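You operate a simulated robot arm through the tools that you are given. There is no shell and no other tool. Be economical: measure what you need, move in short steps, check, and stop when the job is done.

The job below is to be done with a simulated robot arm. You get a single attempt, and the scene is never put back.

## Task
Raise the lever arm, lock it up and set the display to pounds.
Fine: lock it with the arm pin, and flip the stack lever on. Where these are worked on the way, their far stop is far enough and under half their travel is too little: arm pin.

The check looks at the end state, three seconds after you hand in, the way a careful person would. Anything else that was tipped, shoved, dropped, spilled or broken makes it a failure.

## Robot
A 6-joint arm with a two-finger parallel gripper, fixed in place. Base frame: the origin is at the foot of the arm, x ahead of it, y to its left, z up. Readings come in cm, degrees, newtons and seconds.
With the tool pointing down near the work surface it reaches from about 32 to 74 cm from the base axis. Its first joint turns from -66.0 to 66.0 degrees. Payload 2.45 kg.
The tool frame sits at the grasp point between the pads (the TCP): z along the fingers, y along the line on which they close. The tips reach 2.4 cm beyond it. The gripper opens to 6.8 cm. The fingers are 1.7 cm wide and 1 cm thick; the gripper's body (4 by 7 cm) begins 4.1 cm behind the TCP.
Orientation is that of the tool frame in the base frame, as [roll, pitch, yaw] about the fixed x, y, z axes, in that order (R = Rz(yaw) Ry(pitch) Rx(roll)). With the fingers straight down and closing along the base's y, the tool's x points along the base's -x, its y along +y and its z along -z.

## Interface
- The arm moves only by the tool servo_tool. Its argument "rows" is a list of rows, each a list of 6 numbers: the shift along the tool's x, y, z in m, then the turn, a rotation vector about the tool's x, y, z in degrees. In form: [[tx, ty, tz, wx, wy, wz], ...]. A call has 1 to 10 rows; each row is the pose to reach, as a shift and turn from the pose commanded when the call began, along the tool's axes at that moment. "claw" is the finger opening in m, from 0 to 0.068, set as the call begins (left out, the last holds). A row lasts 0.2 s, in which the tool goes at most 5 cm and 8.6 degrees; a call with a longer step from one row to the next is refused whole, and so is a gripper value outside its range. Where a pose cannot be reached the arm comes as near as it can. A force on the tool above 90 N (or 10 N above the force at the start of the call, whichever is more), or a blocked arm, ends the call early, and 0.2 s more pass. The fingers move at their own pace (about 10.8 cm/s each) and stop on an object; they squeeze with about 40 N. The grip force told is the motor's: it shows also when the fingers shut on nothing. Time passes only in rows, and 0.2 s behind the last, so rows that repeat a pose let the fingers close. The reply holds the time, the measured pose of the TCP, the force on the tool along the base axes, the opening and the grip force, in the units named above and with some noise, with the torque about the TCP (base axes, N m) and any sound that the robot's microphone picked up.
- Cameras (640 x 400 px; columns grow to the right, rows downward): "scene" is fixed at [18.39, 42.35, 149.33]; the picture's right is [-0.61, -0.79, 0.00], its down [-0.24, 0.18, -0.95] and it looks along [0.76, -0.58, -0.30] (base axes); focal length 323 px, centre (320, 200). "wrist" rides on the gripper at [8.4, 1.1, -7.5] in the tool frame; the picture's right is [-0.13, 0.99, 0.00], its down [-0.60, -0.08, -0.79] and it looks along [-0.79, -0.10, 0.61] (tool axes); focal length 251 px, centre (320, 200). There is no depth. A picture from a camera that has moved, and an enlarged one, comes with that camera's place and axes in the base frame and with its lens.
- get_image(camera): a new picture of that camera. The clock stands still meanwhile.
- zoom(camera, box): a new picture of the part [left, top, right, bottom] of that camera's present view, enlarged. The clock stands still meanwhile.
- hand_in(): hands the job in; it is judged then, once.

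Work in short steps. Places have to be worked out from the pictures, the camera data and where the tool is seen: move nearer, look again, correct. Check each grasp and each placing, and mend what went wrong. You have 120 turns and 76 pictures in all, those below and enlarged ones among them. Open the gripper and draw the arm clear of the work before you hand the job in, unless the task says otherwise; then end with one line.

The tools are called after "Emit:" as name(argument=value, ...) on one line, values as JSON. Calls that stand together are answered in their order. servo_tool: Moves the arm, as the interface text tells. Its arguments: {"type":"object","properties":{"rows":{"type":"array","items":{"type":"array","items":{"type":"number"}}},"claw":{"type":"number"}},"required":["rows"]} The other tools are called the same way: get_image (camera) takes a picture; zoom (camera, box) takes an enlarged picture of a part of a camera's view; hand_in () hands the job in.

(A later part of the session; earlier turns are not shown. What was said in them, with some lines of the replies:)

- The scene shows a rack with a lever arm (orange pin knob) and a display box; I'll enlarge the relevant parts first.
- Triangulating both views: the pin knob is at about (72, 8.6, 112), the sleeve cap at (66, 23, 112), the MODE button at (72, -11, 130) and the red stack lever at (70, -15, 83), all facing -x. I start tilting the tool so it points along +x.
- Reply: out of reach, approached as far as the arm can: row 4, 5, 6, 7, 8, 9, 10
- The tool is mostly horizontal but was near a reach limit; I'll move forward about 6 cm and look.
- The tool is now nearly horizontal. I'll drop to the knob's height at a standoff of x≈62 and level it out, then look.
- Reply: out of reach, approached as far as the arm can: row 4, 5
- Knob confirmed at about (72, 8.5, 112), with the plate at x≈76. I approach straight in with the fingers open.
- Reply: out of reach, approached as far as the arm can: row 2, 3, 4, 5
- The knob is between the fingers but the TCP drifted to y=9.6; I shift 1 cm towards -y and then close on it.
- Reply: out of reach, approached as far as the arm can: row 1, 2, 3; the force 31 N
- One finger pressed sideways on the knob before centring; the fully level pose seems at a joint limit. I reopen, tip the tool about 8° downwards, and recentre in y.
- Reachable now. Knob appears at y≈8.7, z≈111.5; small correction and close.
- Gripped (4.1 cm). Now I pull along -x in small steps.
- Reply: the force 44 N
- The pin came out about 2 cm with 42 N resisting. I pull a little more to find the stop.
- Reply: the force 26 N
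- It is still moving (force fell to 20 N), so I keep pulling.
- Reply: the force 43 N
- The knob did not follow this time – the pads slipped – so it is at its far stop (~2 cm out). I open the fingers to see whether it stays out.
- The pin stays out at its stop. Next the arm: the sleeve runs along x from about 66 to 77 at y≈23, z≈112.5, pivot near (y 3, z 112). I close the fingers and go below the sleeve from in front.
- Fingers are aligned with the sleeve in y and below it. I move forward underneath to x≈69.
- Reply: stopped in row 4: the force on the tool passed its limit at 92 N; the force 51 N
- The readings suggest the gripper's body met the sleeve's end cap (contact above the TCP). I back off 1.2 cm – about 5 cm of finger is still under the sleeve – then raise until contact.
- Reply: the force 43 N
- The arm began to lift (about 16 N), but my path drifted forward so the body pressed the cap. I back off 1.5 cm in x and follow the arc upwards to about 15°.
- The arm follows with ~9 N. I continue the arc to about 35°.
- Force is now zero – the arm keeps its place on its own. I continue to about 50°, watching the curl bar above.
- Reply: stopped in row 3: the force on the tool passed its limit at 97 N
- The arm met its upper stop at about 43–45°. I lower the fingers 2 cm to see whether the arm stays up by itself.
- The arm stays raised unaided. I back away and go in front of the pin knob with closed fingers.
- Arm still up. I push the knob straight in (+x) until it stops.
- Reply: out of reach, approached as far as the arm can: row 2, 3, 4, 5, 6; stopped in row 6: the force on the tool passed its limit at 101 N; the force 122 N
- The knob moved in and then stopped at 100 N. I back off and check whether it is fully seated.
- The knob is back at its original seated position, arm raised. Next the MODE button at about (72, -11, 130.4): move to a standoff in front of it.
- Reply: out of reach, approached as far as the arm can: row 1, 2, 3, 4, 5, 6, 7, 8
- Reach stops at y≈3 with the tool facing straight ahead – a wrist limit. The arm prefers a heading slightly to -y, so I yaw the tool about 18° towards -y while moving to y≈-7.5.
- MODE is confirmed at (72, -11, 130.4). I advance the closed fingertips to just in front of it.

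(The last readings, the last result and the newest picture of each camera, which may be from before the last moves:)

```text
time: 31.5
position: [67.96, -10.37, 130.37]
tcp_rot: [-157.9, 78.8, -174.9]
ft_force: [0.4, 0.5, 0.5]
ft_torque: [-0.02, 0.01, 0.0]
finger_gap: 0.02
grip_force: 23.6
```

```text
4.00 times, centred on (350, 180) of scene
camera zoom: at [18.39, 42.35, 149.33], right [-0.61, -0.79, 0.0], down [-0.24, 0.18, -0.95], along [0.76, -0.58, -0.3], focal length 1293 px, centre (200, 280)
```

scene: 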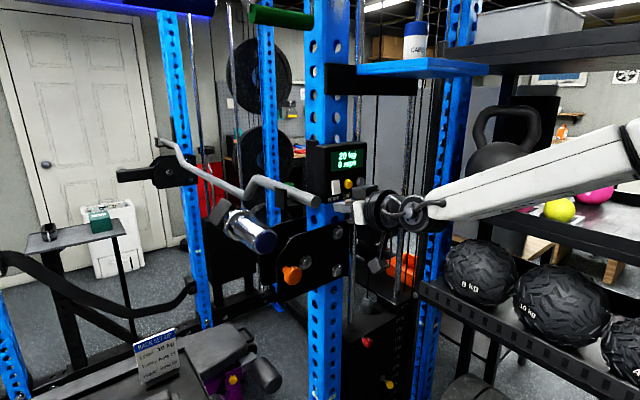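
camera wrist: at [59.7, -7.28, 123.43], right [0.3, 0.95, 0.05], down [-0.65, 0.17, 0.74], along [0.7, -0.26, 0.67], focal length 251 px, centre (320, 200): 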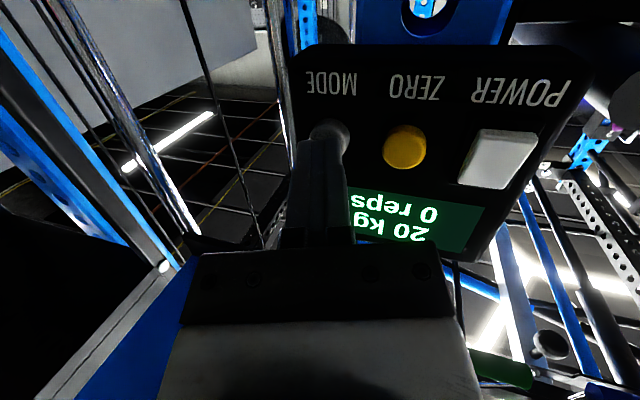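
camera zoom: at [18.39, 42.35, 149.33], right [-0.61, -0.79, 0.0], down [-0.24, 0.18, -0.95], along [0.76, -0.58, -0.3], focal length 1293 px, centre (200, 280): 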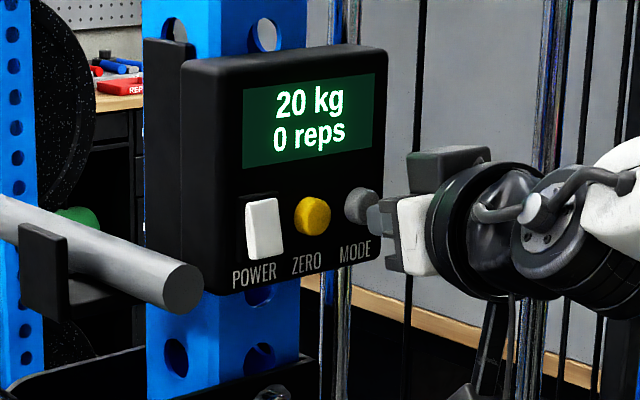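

The tips are right at the MODE button. I press in +x in small steps.

Emit:
servo_tool(rows=[[-0.0008, 0.0011, 0.0038, 0, 0, 0], [-0.0016, 0.0022, 0.0075, 0, 0, 0], [-0.0022, 0.0031, 0.0103, 0, 0, 0]])

Emit:
zoom(camera="scene", box=[290, 130, 410, 230])

```text
time: 32.3
position: [69.0, -10.51, 130.33]
tcp_rot: [-158.1, 78.7, -174.9]
ft_force: [-5.3, -0.8, -0.2]
ft_torque: [-0.01, -0.03, -0.01]
finger_gap: 0.02
grip_force: 23.7
```

```text
4.00 times, centred on (350, 180) of scene
camera zoom: at [18.36, 42.35, 149.33], right [-0.61, -0.79, 0.0], down [-0.24, 0.18, -0.95], along [0.76, -0.58, -0.3], focal length 1293 px, centre (200, 280)
```

zoom: 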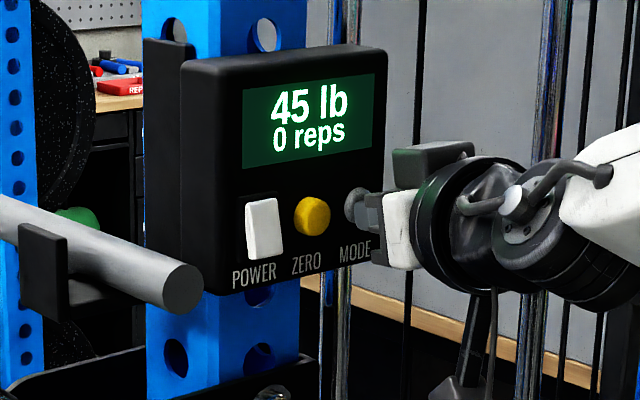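

The display reads 45 lb. I retreat and lower in front of the stack to look at the red lever.

Emit:
servo_tool(rows=[[0, 0, -0.03, 0, 0, 0], [0, 0, -0.065, 0, 0, 0], [0.02, 0.002, -0.08, 0, 0, 0], [0.06, 0.003, -0.075, 0, 0, 0], [0.1, 0.003, -0.07, 0, 0, 0], [0.14, 0.003, -0.062, 0, 0, 0], [0.18, 0.0, -0.055, 0, 0, 0], [0.22, -0.01, -0.048, 0, 0, 0], [0.26, -0.02, -0.04, 0, 0, 0], [0.3, -0.03, -0.032, 0, 0, 0]])

Emit:
get_image(camera="scene")

Emit:
get_image(camera="wrist")

```text
time: 34.5
position: [60.25, -7.4, 103.29]
tcp_rot: [-157.1, 78.5, -174.9]
ft_force: [-0.3, 0.1, 0.3]
ft_torque: [-0.01, 0.05, -0.01]
finger_gap: 0.0
grip_force: 23.5
out of reach, approached as far as the arm can: row 7, 8, 9, 10
```

```text
32 pictures are left
```

scene: 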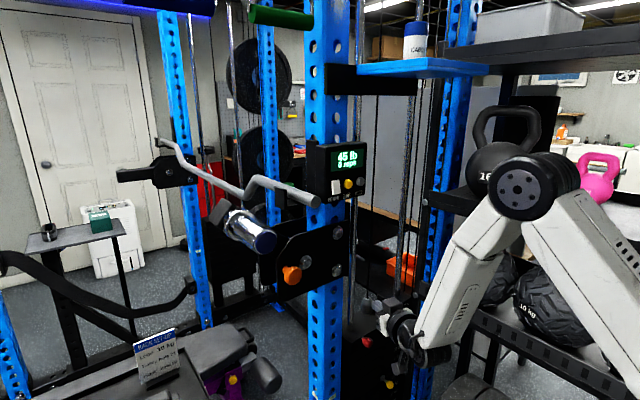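

```text
31 pictures are left
camera wrist: at [52.04, -4.16, 96.34], right [0.32, 0.95, 0.05], down [-0.64, 0.18, 0.74], along [0.69, -0.27, 0.67], focal length 251 px, centre (320, 200)
```

wrist: 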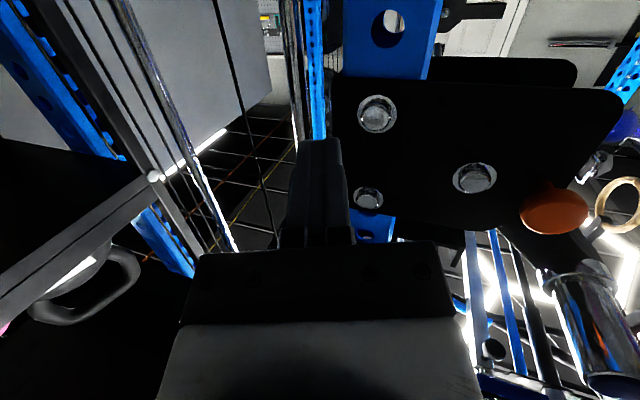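

Mode done, lever arm up. Low down the arm wants a steeper tool, so I tip it ~40° downward while lowering towards the stack front.

Emit:
servo_tool(rows=[[0, 0, -0.01, 0, 8, 0], [0.01, -0.007, -0.019, 0, 16, 0], [0.02, -0.014, -0.019, 0, 24, 0], [0.04, -0.02, -0.019, 0, 32, 0], [0.057, -0.037, -0.019, 0, 40, 0], [0.057, -0.037, -0.019, 0, 40, 0]])

Emit:
get_image(camera="wrist")

Emit:
zoom(camera="scene", box=[320, 280, 460, 400])

```text
time: 35.9
position: [56.17, -10.21, 98.4]
tcp_rot: [-174.5, 39.4, 167.1]
ft_force: [0.9, -0.8, 0.1]
ft_torque: [0.0, 0.0, -0.03]
finger_gap: 0.0
grip_force: 23.6
```

```text
30 pictures are left
camera wrist: at [45.66, -6.08, 98.72], right [0.38, 0.93, 0.01], down [-0.04, 0.01, 1.0], along [0.93, -0.38, 0.04], focal length 251 px, centre (320, 200)
```

wrist: 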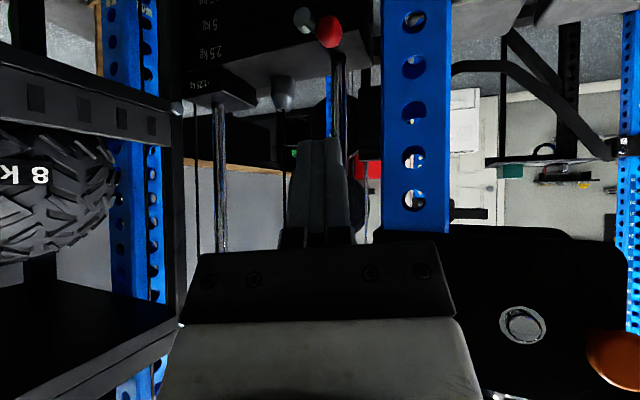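

```text
3.33 times, centred on (390, 340) of scene
camera zoom: at [18.39, 42.35, 149.33], right [-0.61, -0.79, 0.0], down [-0.24, 0.18, -0.95], along [0.76, -0.58, -0.3], focal length 1078 px, centre (87, -267)
```

zoom: 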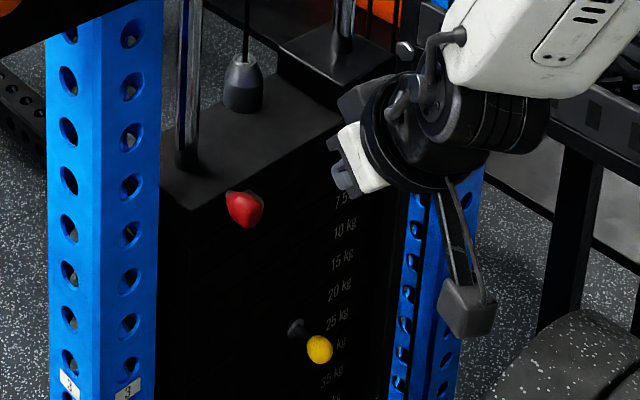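

Emit:
zoom(camera="wrist", box=[270, 0, 390, 75])

```text
5.33 times, centred on (330, 38) of wrist
camera zoom: at [45.66, -6.08, 98.72], right [0.38, 0.93, 0.01], down [-0.04, 0.01, 1.0], along [0.93, -0.38, 0.04], focal length 1341 px, centre (267, 1067)
```

zoom: 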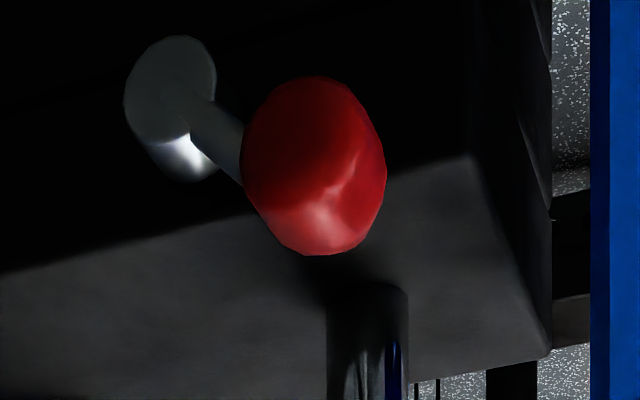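

The lever runs from a hub near (74.5, -20, 77) up and towards +y to the red knob at about (71, -15.2, 82). I move the closed fingers towards its +y side, stopping short to look.

Emit:
servo_tool(rows=[[0, 0.01, 0.03, 0, 0, 0], [0, 0.02, 0.06, 0, 0, 0], [-0.001, 0.03, 0.09, 0, 0, 0], [-0.001, 0.04, 0.12, 0, 0, 0], [-0.002, 0.043, 0.15, 0, 0, 0], [-0.002, 0.043, 0.15, 0, 0, 0]])

Emit:
get_image(camera="wrist")

Emit:
zoom(camera="scene", box=[320, 280, 460, 400])

```text
time: 37.3
position: [66.35, -9.39, 86.69]
tcp_rot: [-174.5, 39.4, 167.1]
ft_force: [0.0, -0.5, 0.0]
ft_torque: [0.0, -0.02, 0.02]
finger_gap: 0.0
grip_force: 23.4
```

```text
27 pictures are left
camera wrist: at [55.94, -5.27, 87.01], right [0.38, 0.93, 0.01], down [-0.04, 0.01, 1.0], along [0.93, -0.38, 0.04], focal length 251 px, centre (320, 200)
```

wrist: 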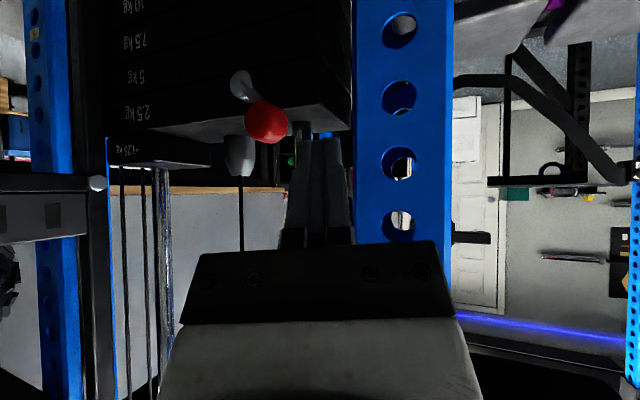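

```text
3.33 times, centred on (390, 340) of scene
camera zoom: at [18.39, 42.35, 149.33], right [-0.61, -0.79, 0.0], down [-0.24, 0.18, -0.95], along [0.76, -0.58, -0.3], focal length 1078 px, centre (87, -267)
```

zoom: 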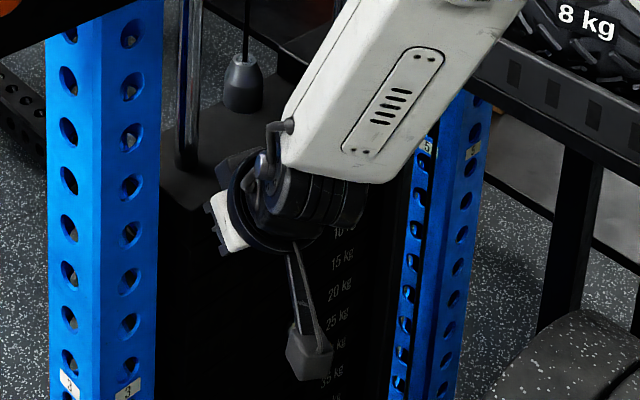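

Knob confirmed at (71.2, -15.5, 82). I go to its +y side at the same depth.

Emit:
servo_tool(rows=[[-0.001, -0.002, 0.022, 0, 0, 0], [-0.002, -0.005, 0.045, 0, 0, 0], [-0.0034, -0.007, 0.067, 0, 0, 0], [-0.0034, -0.007, 0.067, 0, 0, 0]])

Emit:
get_image(camera="wrist")

```text
time: 38.3
position: [70.08, -11.78, 81.66]
tcp_rot: [-174.5, 39.3, 167.2]
ft_force: [-0.3, 0.2, 0.6]
ft_torque: [-0.02, 0.01, -0.01]
finger_gap: 0.0
grip_force: 23.5
```

```text
25 pictures are left
camera wrist: at [59.72, -7.62, 81.99], right [0.38, 0.93, 0.01], down [-0.04, 0.01, 1.0], along [0.93, -0.38, 0.04], focal length 251 px, centre (320, 200)
```

wrist: 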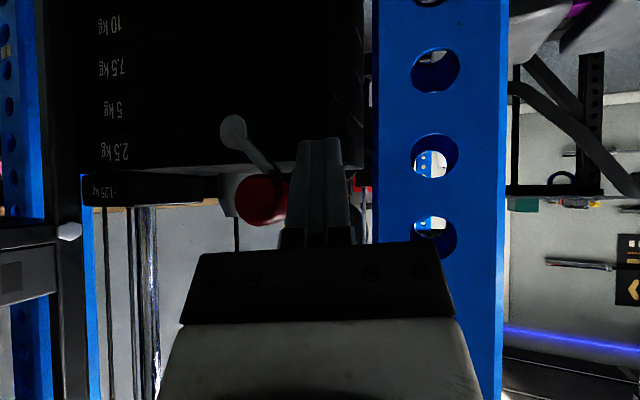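

The finger sits right beside the knob. I push it gently towards -y and up along its arc.

Emit:
servo_tool(rows=[[-0.0017, -0.0095, 0.0023, 0, 0, 0], [-0.0035, -0.0191, 0.0047, 0, 0, 0], [-0.0095, -0.027, 0.0007, 0, 0, 0], [-0.0156, -0.0346, -0.0033, 0, 0, 0], [-0.0236, -0.0449, -0.0087, 0, 0, 0], [-0.0236, -0.0449, -0.0087, 0, 0, 0]])

Emit:
get_image(camera="wrist")

```text
time: 39.7
position: [70.41, -16.57, 84.34]
tcp_rot: [-174.5, 39.3, 167.2]
ft_force: [0.0, 0.7, -0.3]
ft_torque: [0.01, 0.01, 0.03]
finger_gap: 0.0
grip_force: 23.6
```

```text
24 pictures are left
camera wrist: at [59.96, -12.27, 84.61], right [0.38, 0.93, 0.01], down [-0.04, 0.01, 1.0], along [0.93, -0.38, 0.04], focal length 251 px, centre (320, 200)
```

wrist: 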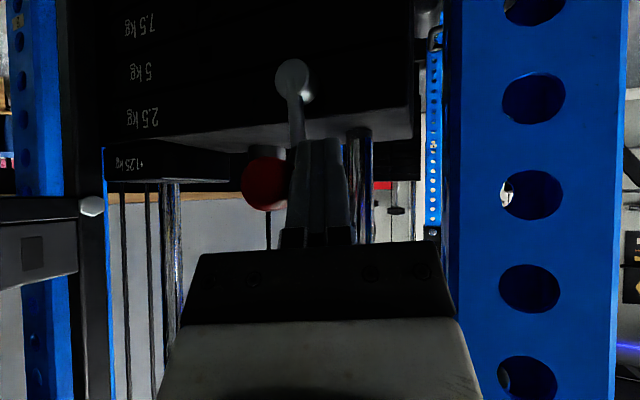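

The lever swings freely and is now near upright. I continue towards -y.

Emit:
servo_tool(rows=[[-0.0027, -0.0097, 0.0012, 0, 0, 0], [-0.0053, -0.0193, 0.0024, 0, 0, 0], [-0.007, -0.0265, 0.0037, 0, 0, 0], [-0.0086, -0.0338, 0.0051, 0, 0, 0], [-0.0092, -0.041, 0.0076, 0, 0, 0], [-0.0099, -0.048, 0.0102, 0, 0, 0], [-0.0093, -0.062, 0.0175, 0, 0, 0], [-0.0093, -0.062, 0.0175, 0, 0, 0]])

Emit:
get_image(camera="wrist")

```text
time: 41.5
position: [70.63, -21.72, 84.27]
tcp_rot: [-173.4, 37.7, 167.8]
ft_force: [8.6, 50.1, 13.3]
ft_torque: [0.69, -0.21, 0.2]
finger_gap: 0.01
grip_force: 23.7
out of reach, approached as far as the arm can: row 7, 8
```

```text
23 pictures are left
camera wrist: at [60.31, -17.49, 84.82], right [0.37, 0.93, -0.01], down [-0.01, 0.01, 1.0], along [0.93, -0.37, 0.01], focal length 251 px, centre (320, 200)
```

wrist: 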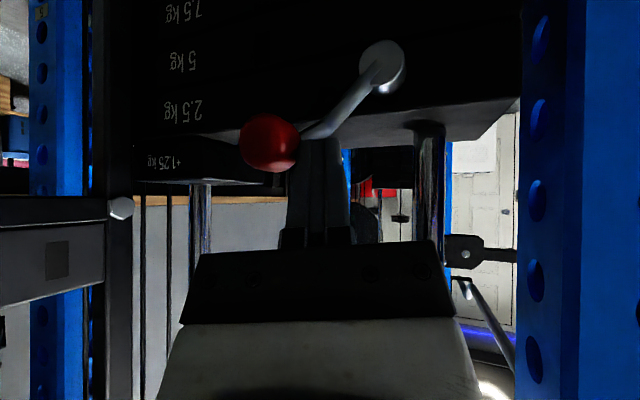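

50 N of resistance: the lever reached its far stop, mirrored to the other side. I back away the way I came and look.

Emit:
servo_tool(rows=[[0.0, 0.02, 0.0, 0, 0, 0], [0.0, 0.03, -0.04, 0, 0, 0], [0.0, 0.03, -0.08, 0, 0, 0], [0, 0.03, -0.12, 0, 0, 0], [0, 0.03, -0.12, 0, 0, 0]])

Emit:
get_image(camera="wrist")

Emit:
get_image(camera="scene")

```text
time: 42.7
position: [63.82, -16.93, 93.41]
tcp_rot: [-174.5, 39.4, 167.1]
ft_force: [-1.1, 0.2, 0.0]
ft_torque: [0.01, 0.01, 0.03]
finger_gap: 0.01
grip_force: 24.0
```

```text
22 pictures are left
camera wrist: at [53.48, -12.73, 93.72], right [0.38, 0.93, 0.01], down [-0.04, 0.01, 1.0], along [0.93, -0.38, 0.04], focal length 251 px, centre (320, 200)
```

wrist: 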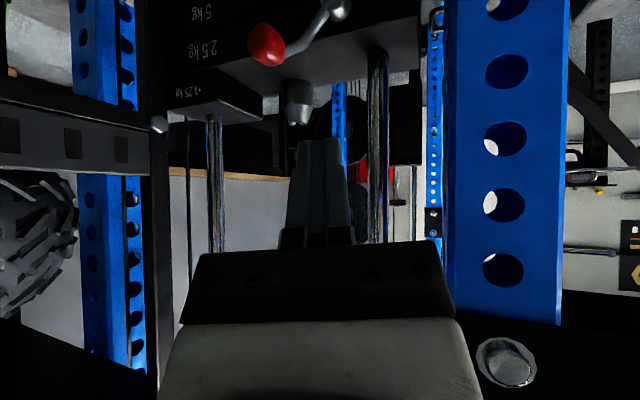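

```text
21 pictures are left
```

scene: 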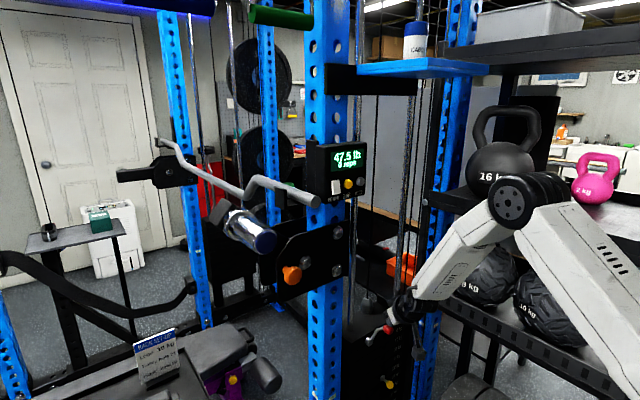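

The display now reads 47.5 lb, so the stack lever is on. I check the pin and display up close.

Emit:
zoom(camera="scene", box=[190, 130, 380, 310])

```text
2.22 times, centred on (285, 220) of scene
camera zoom: at [18.38, 42.35, 149.33], right [-0.61, -0.79, 0.0], down [-0.24, 0.18, -0.95], along [0.76, -0.58, -0.3], focal length 718 px, centre (398, 156)
```

zoom: 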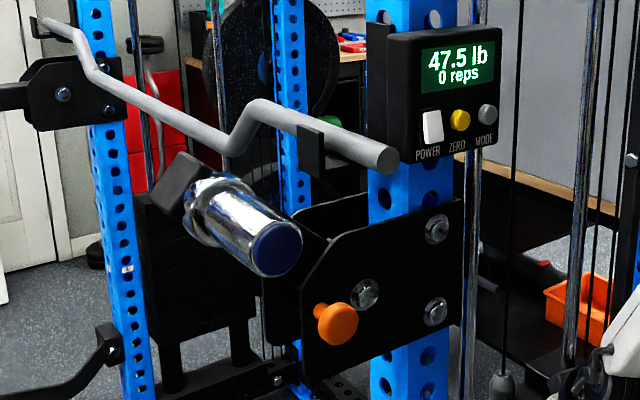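

All three states look right. I draw the arm back and open the gripper.

Emit:
servo_tool(rows=[[0, 0.01, -0.03, 0, 0, 0], [0, 0.02, -0.06, 0, 0, 0], [0, 0.03, -0.09, 0, 0, 0], [0, 0.04, -0.11, 0, 0, 0], [0, 0.04, -0.11, 0, 0, 0]], claw=0.068)

Emit:
get_image(camera="scene")

```text
time: 43.9
position: [58.04, -10.62, 101.35]
tcp_rot: [-174.5, 39.2, 167.2]
ft_force: [0.5, 0.1, 0.4]
ft_torque: [-0.01, 0.0, 0.02]
finger_gap: 6.78
grip_force: 0.0
```

```text
19 pictures are left
```

scene: 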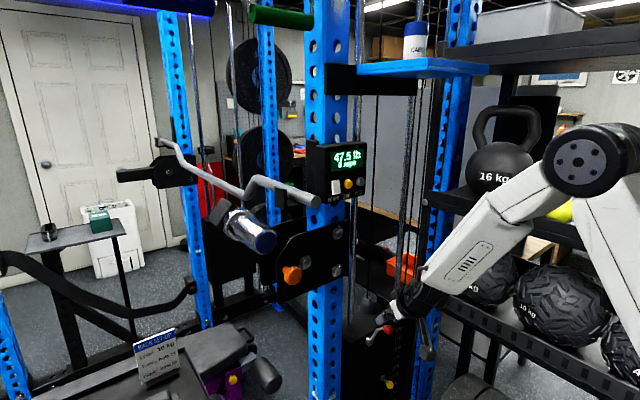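

The arm is clear, the gripper is open, the lever arm is up with the pin seated, the stack lever is on, and the display reads pounds. Handing in.

Emit:
hand_in()

```text
The job is handed in.
```

The job is handed in: the lever arm is raised to its upper stop with the arm pin pushed fully home, the stack lever is flipped on, and the display reads 47.5 lb. I did not push down on the arm to test the lock.
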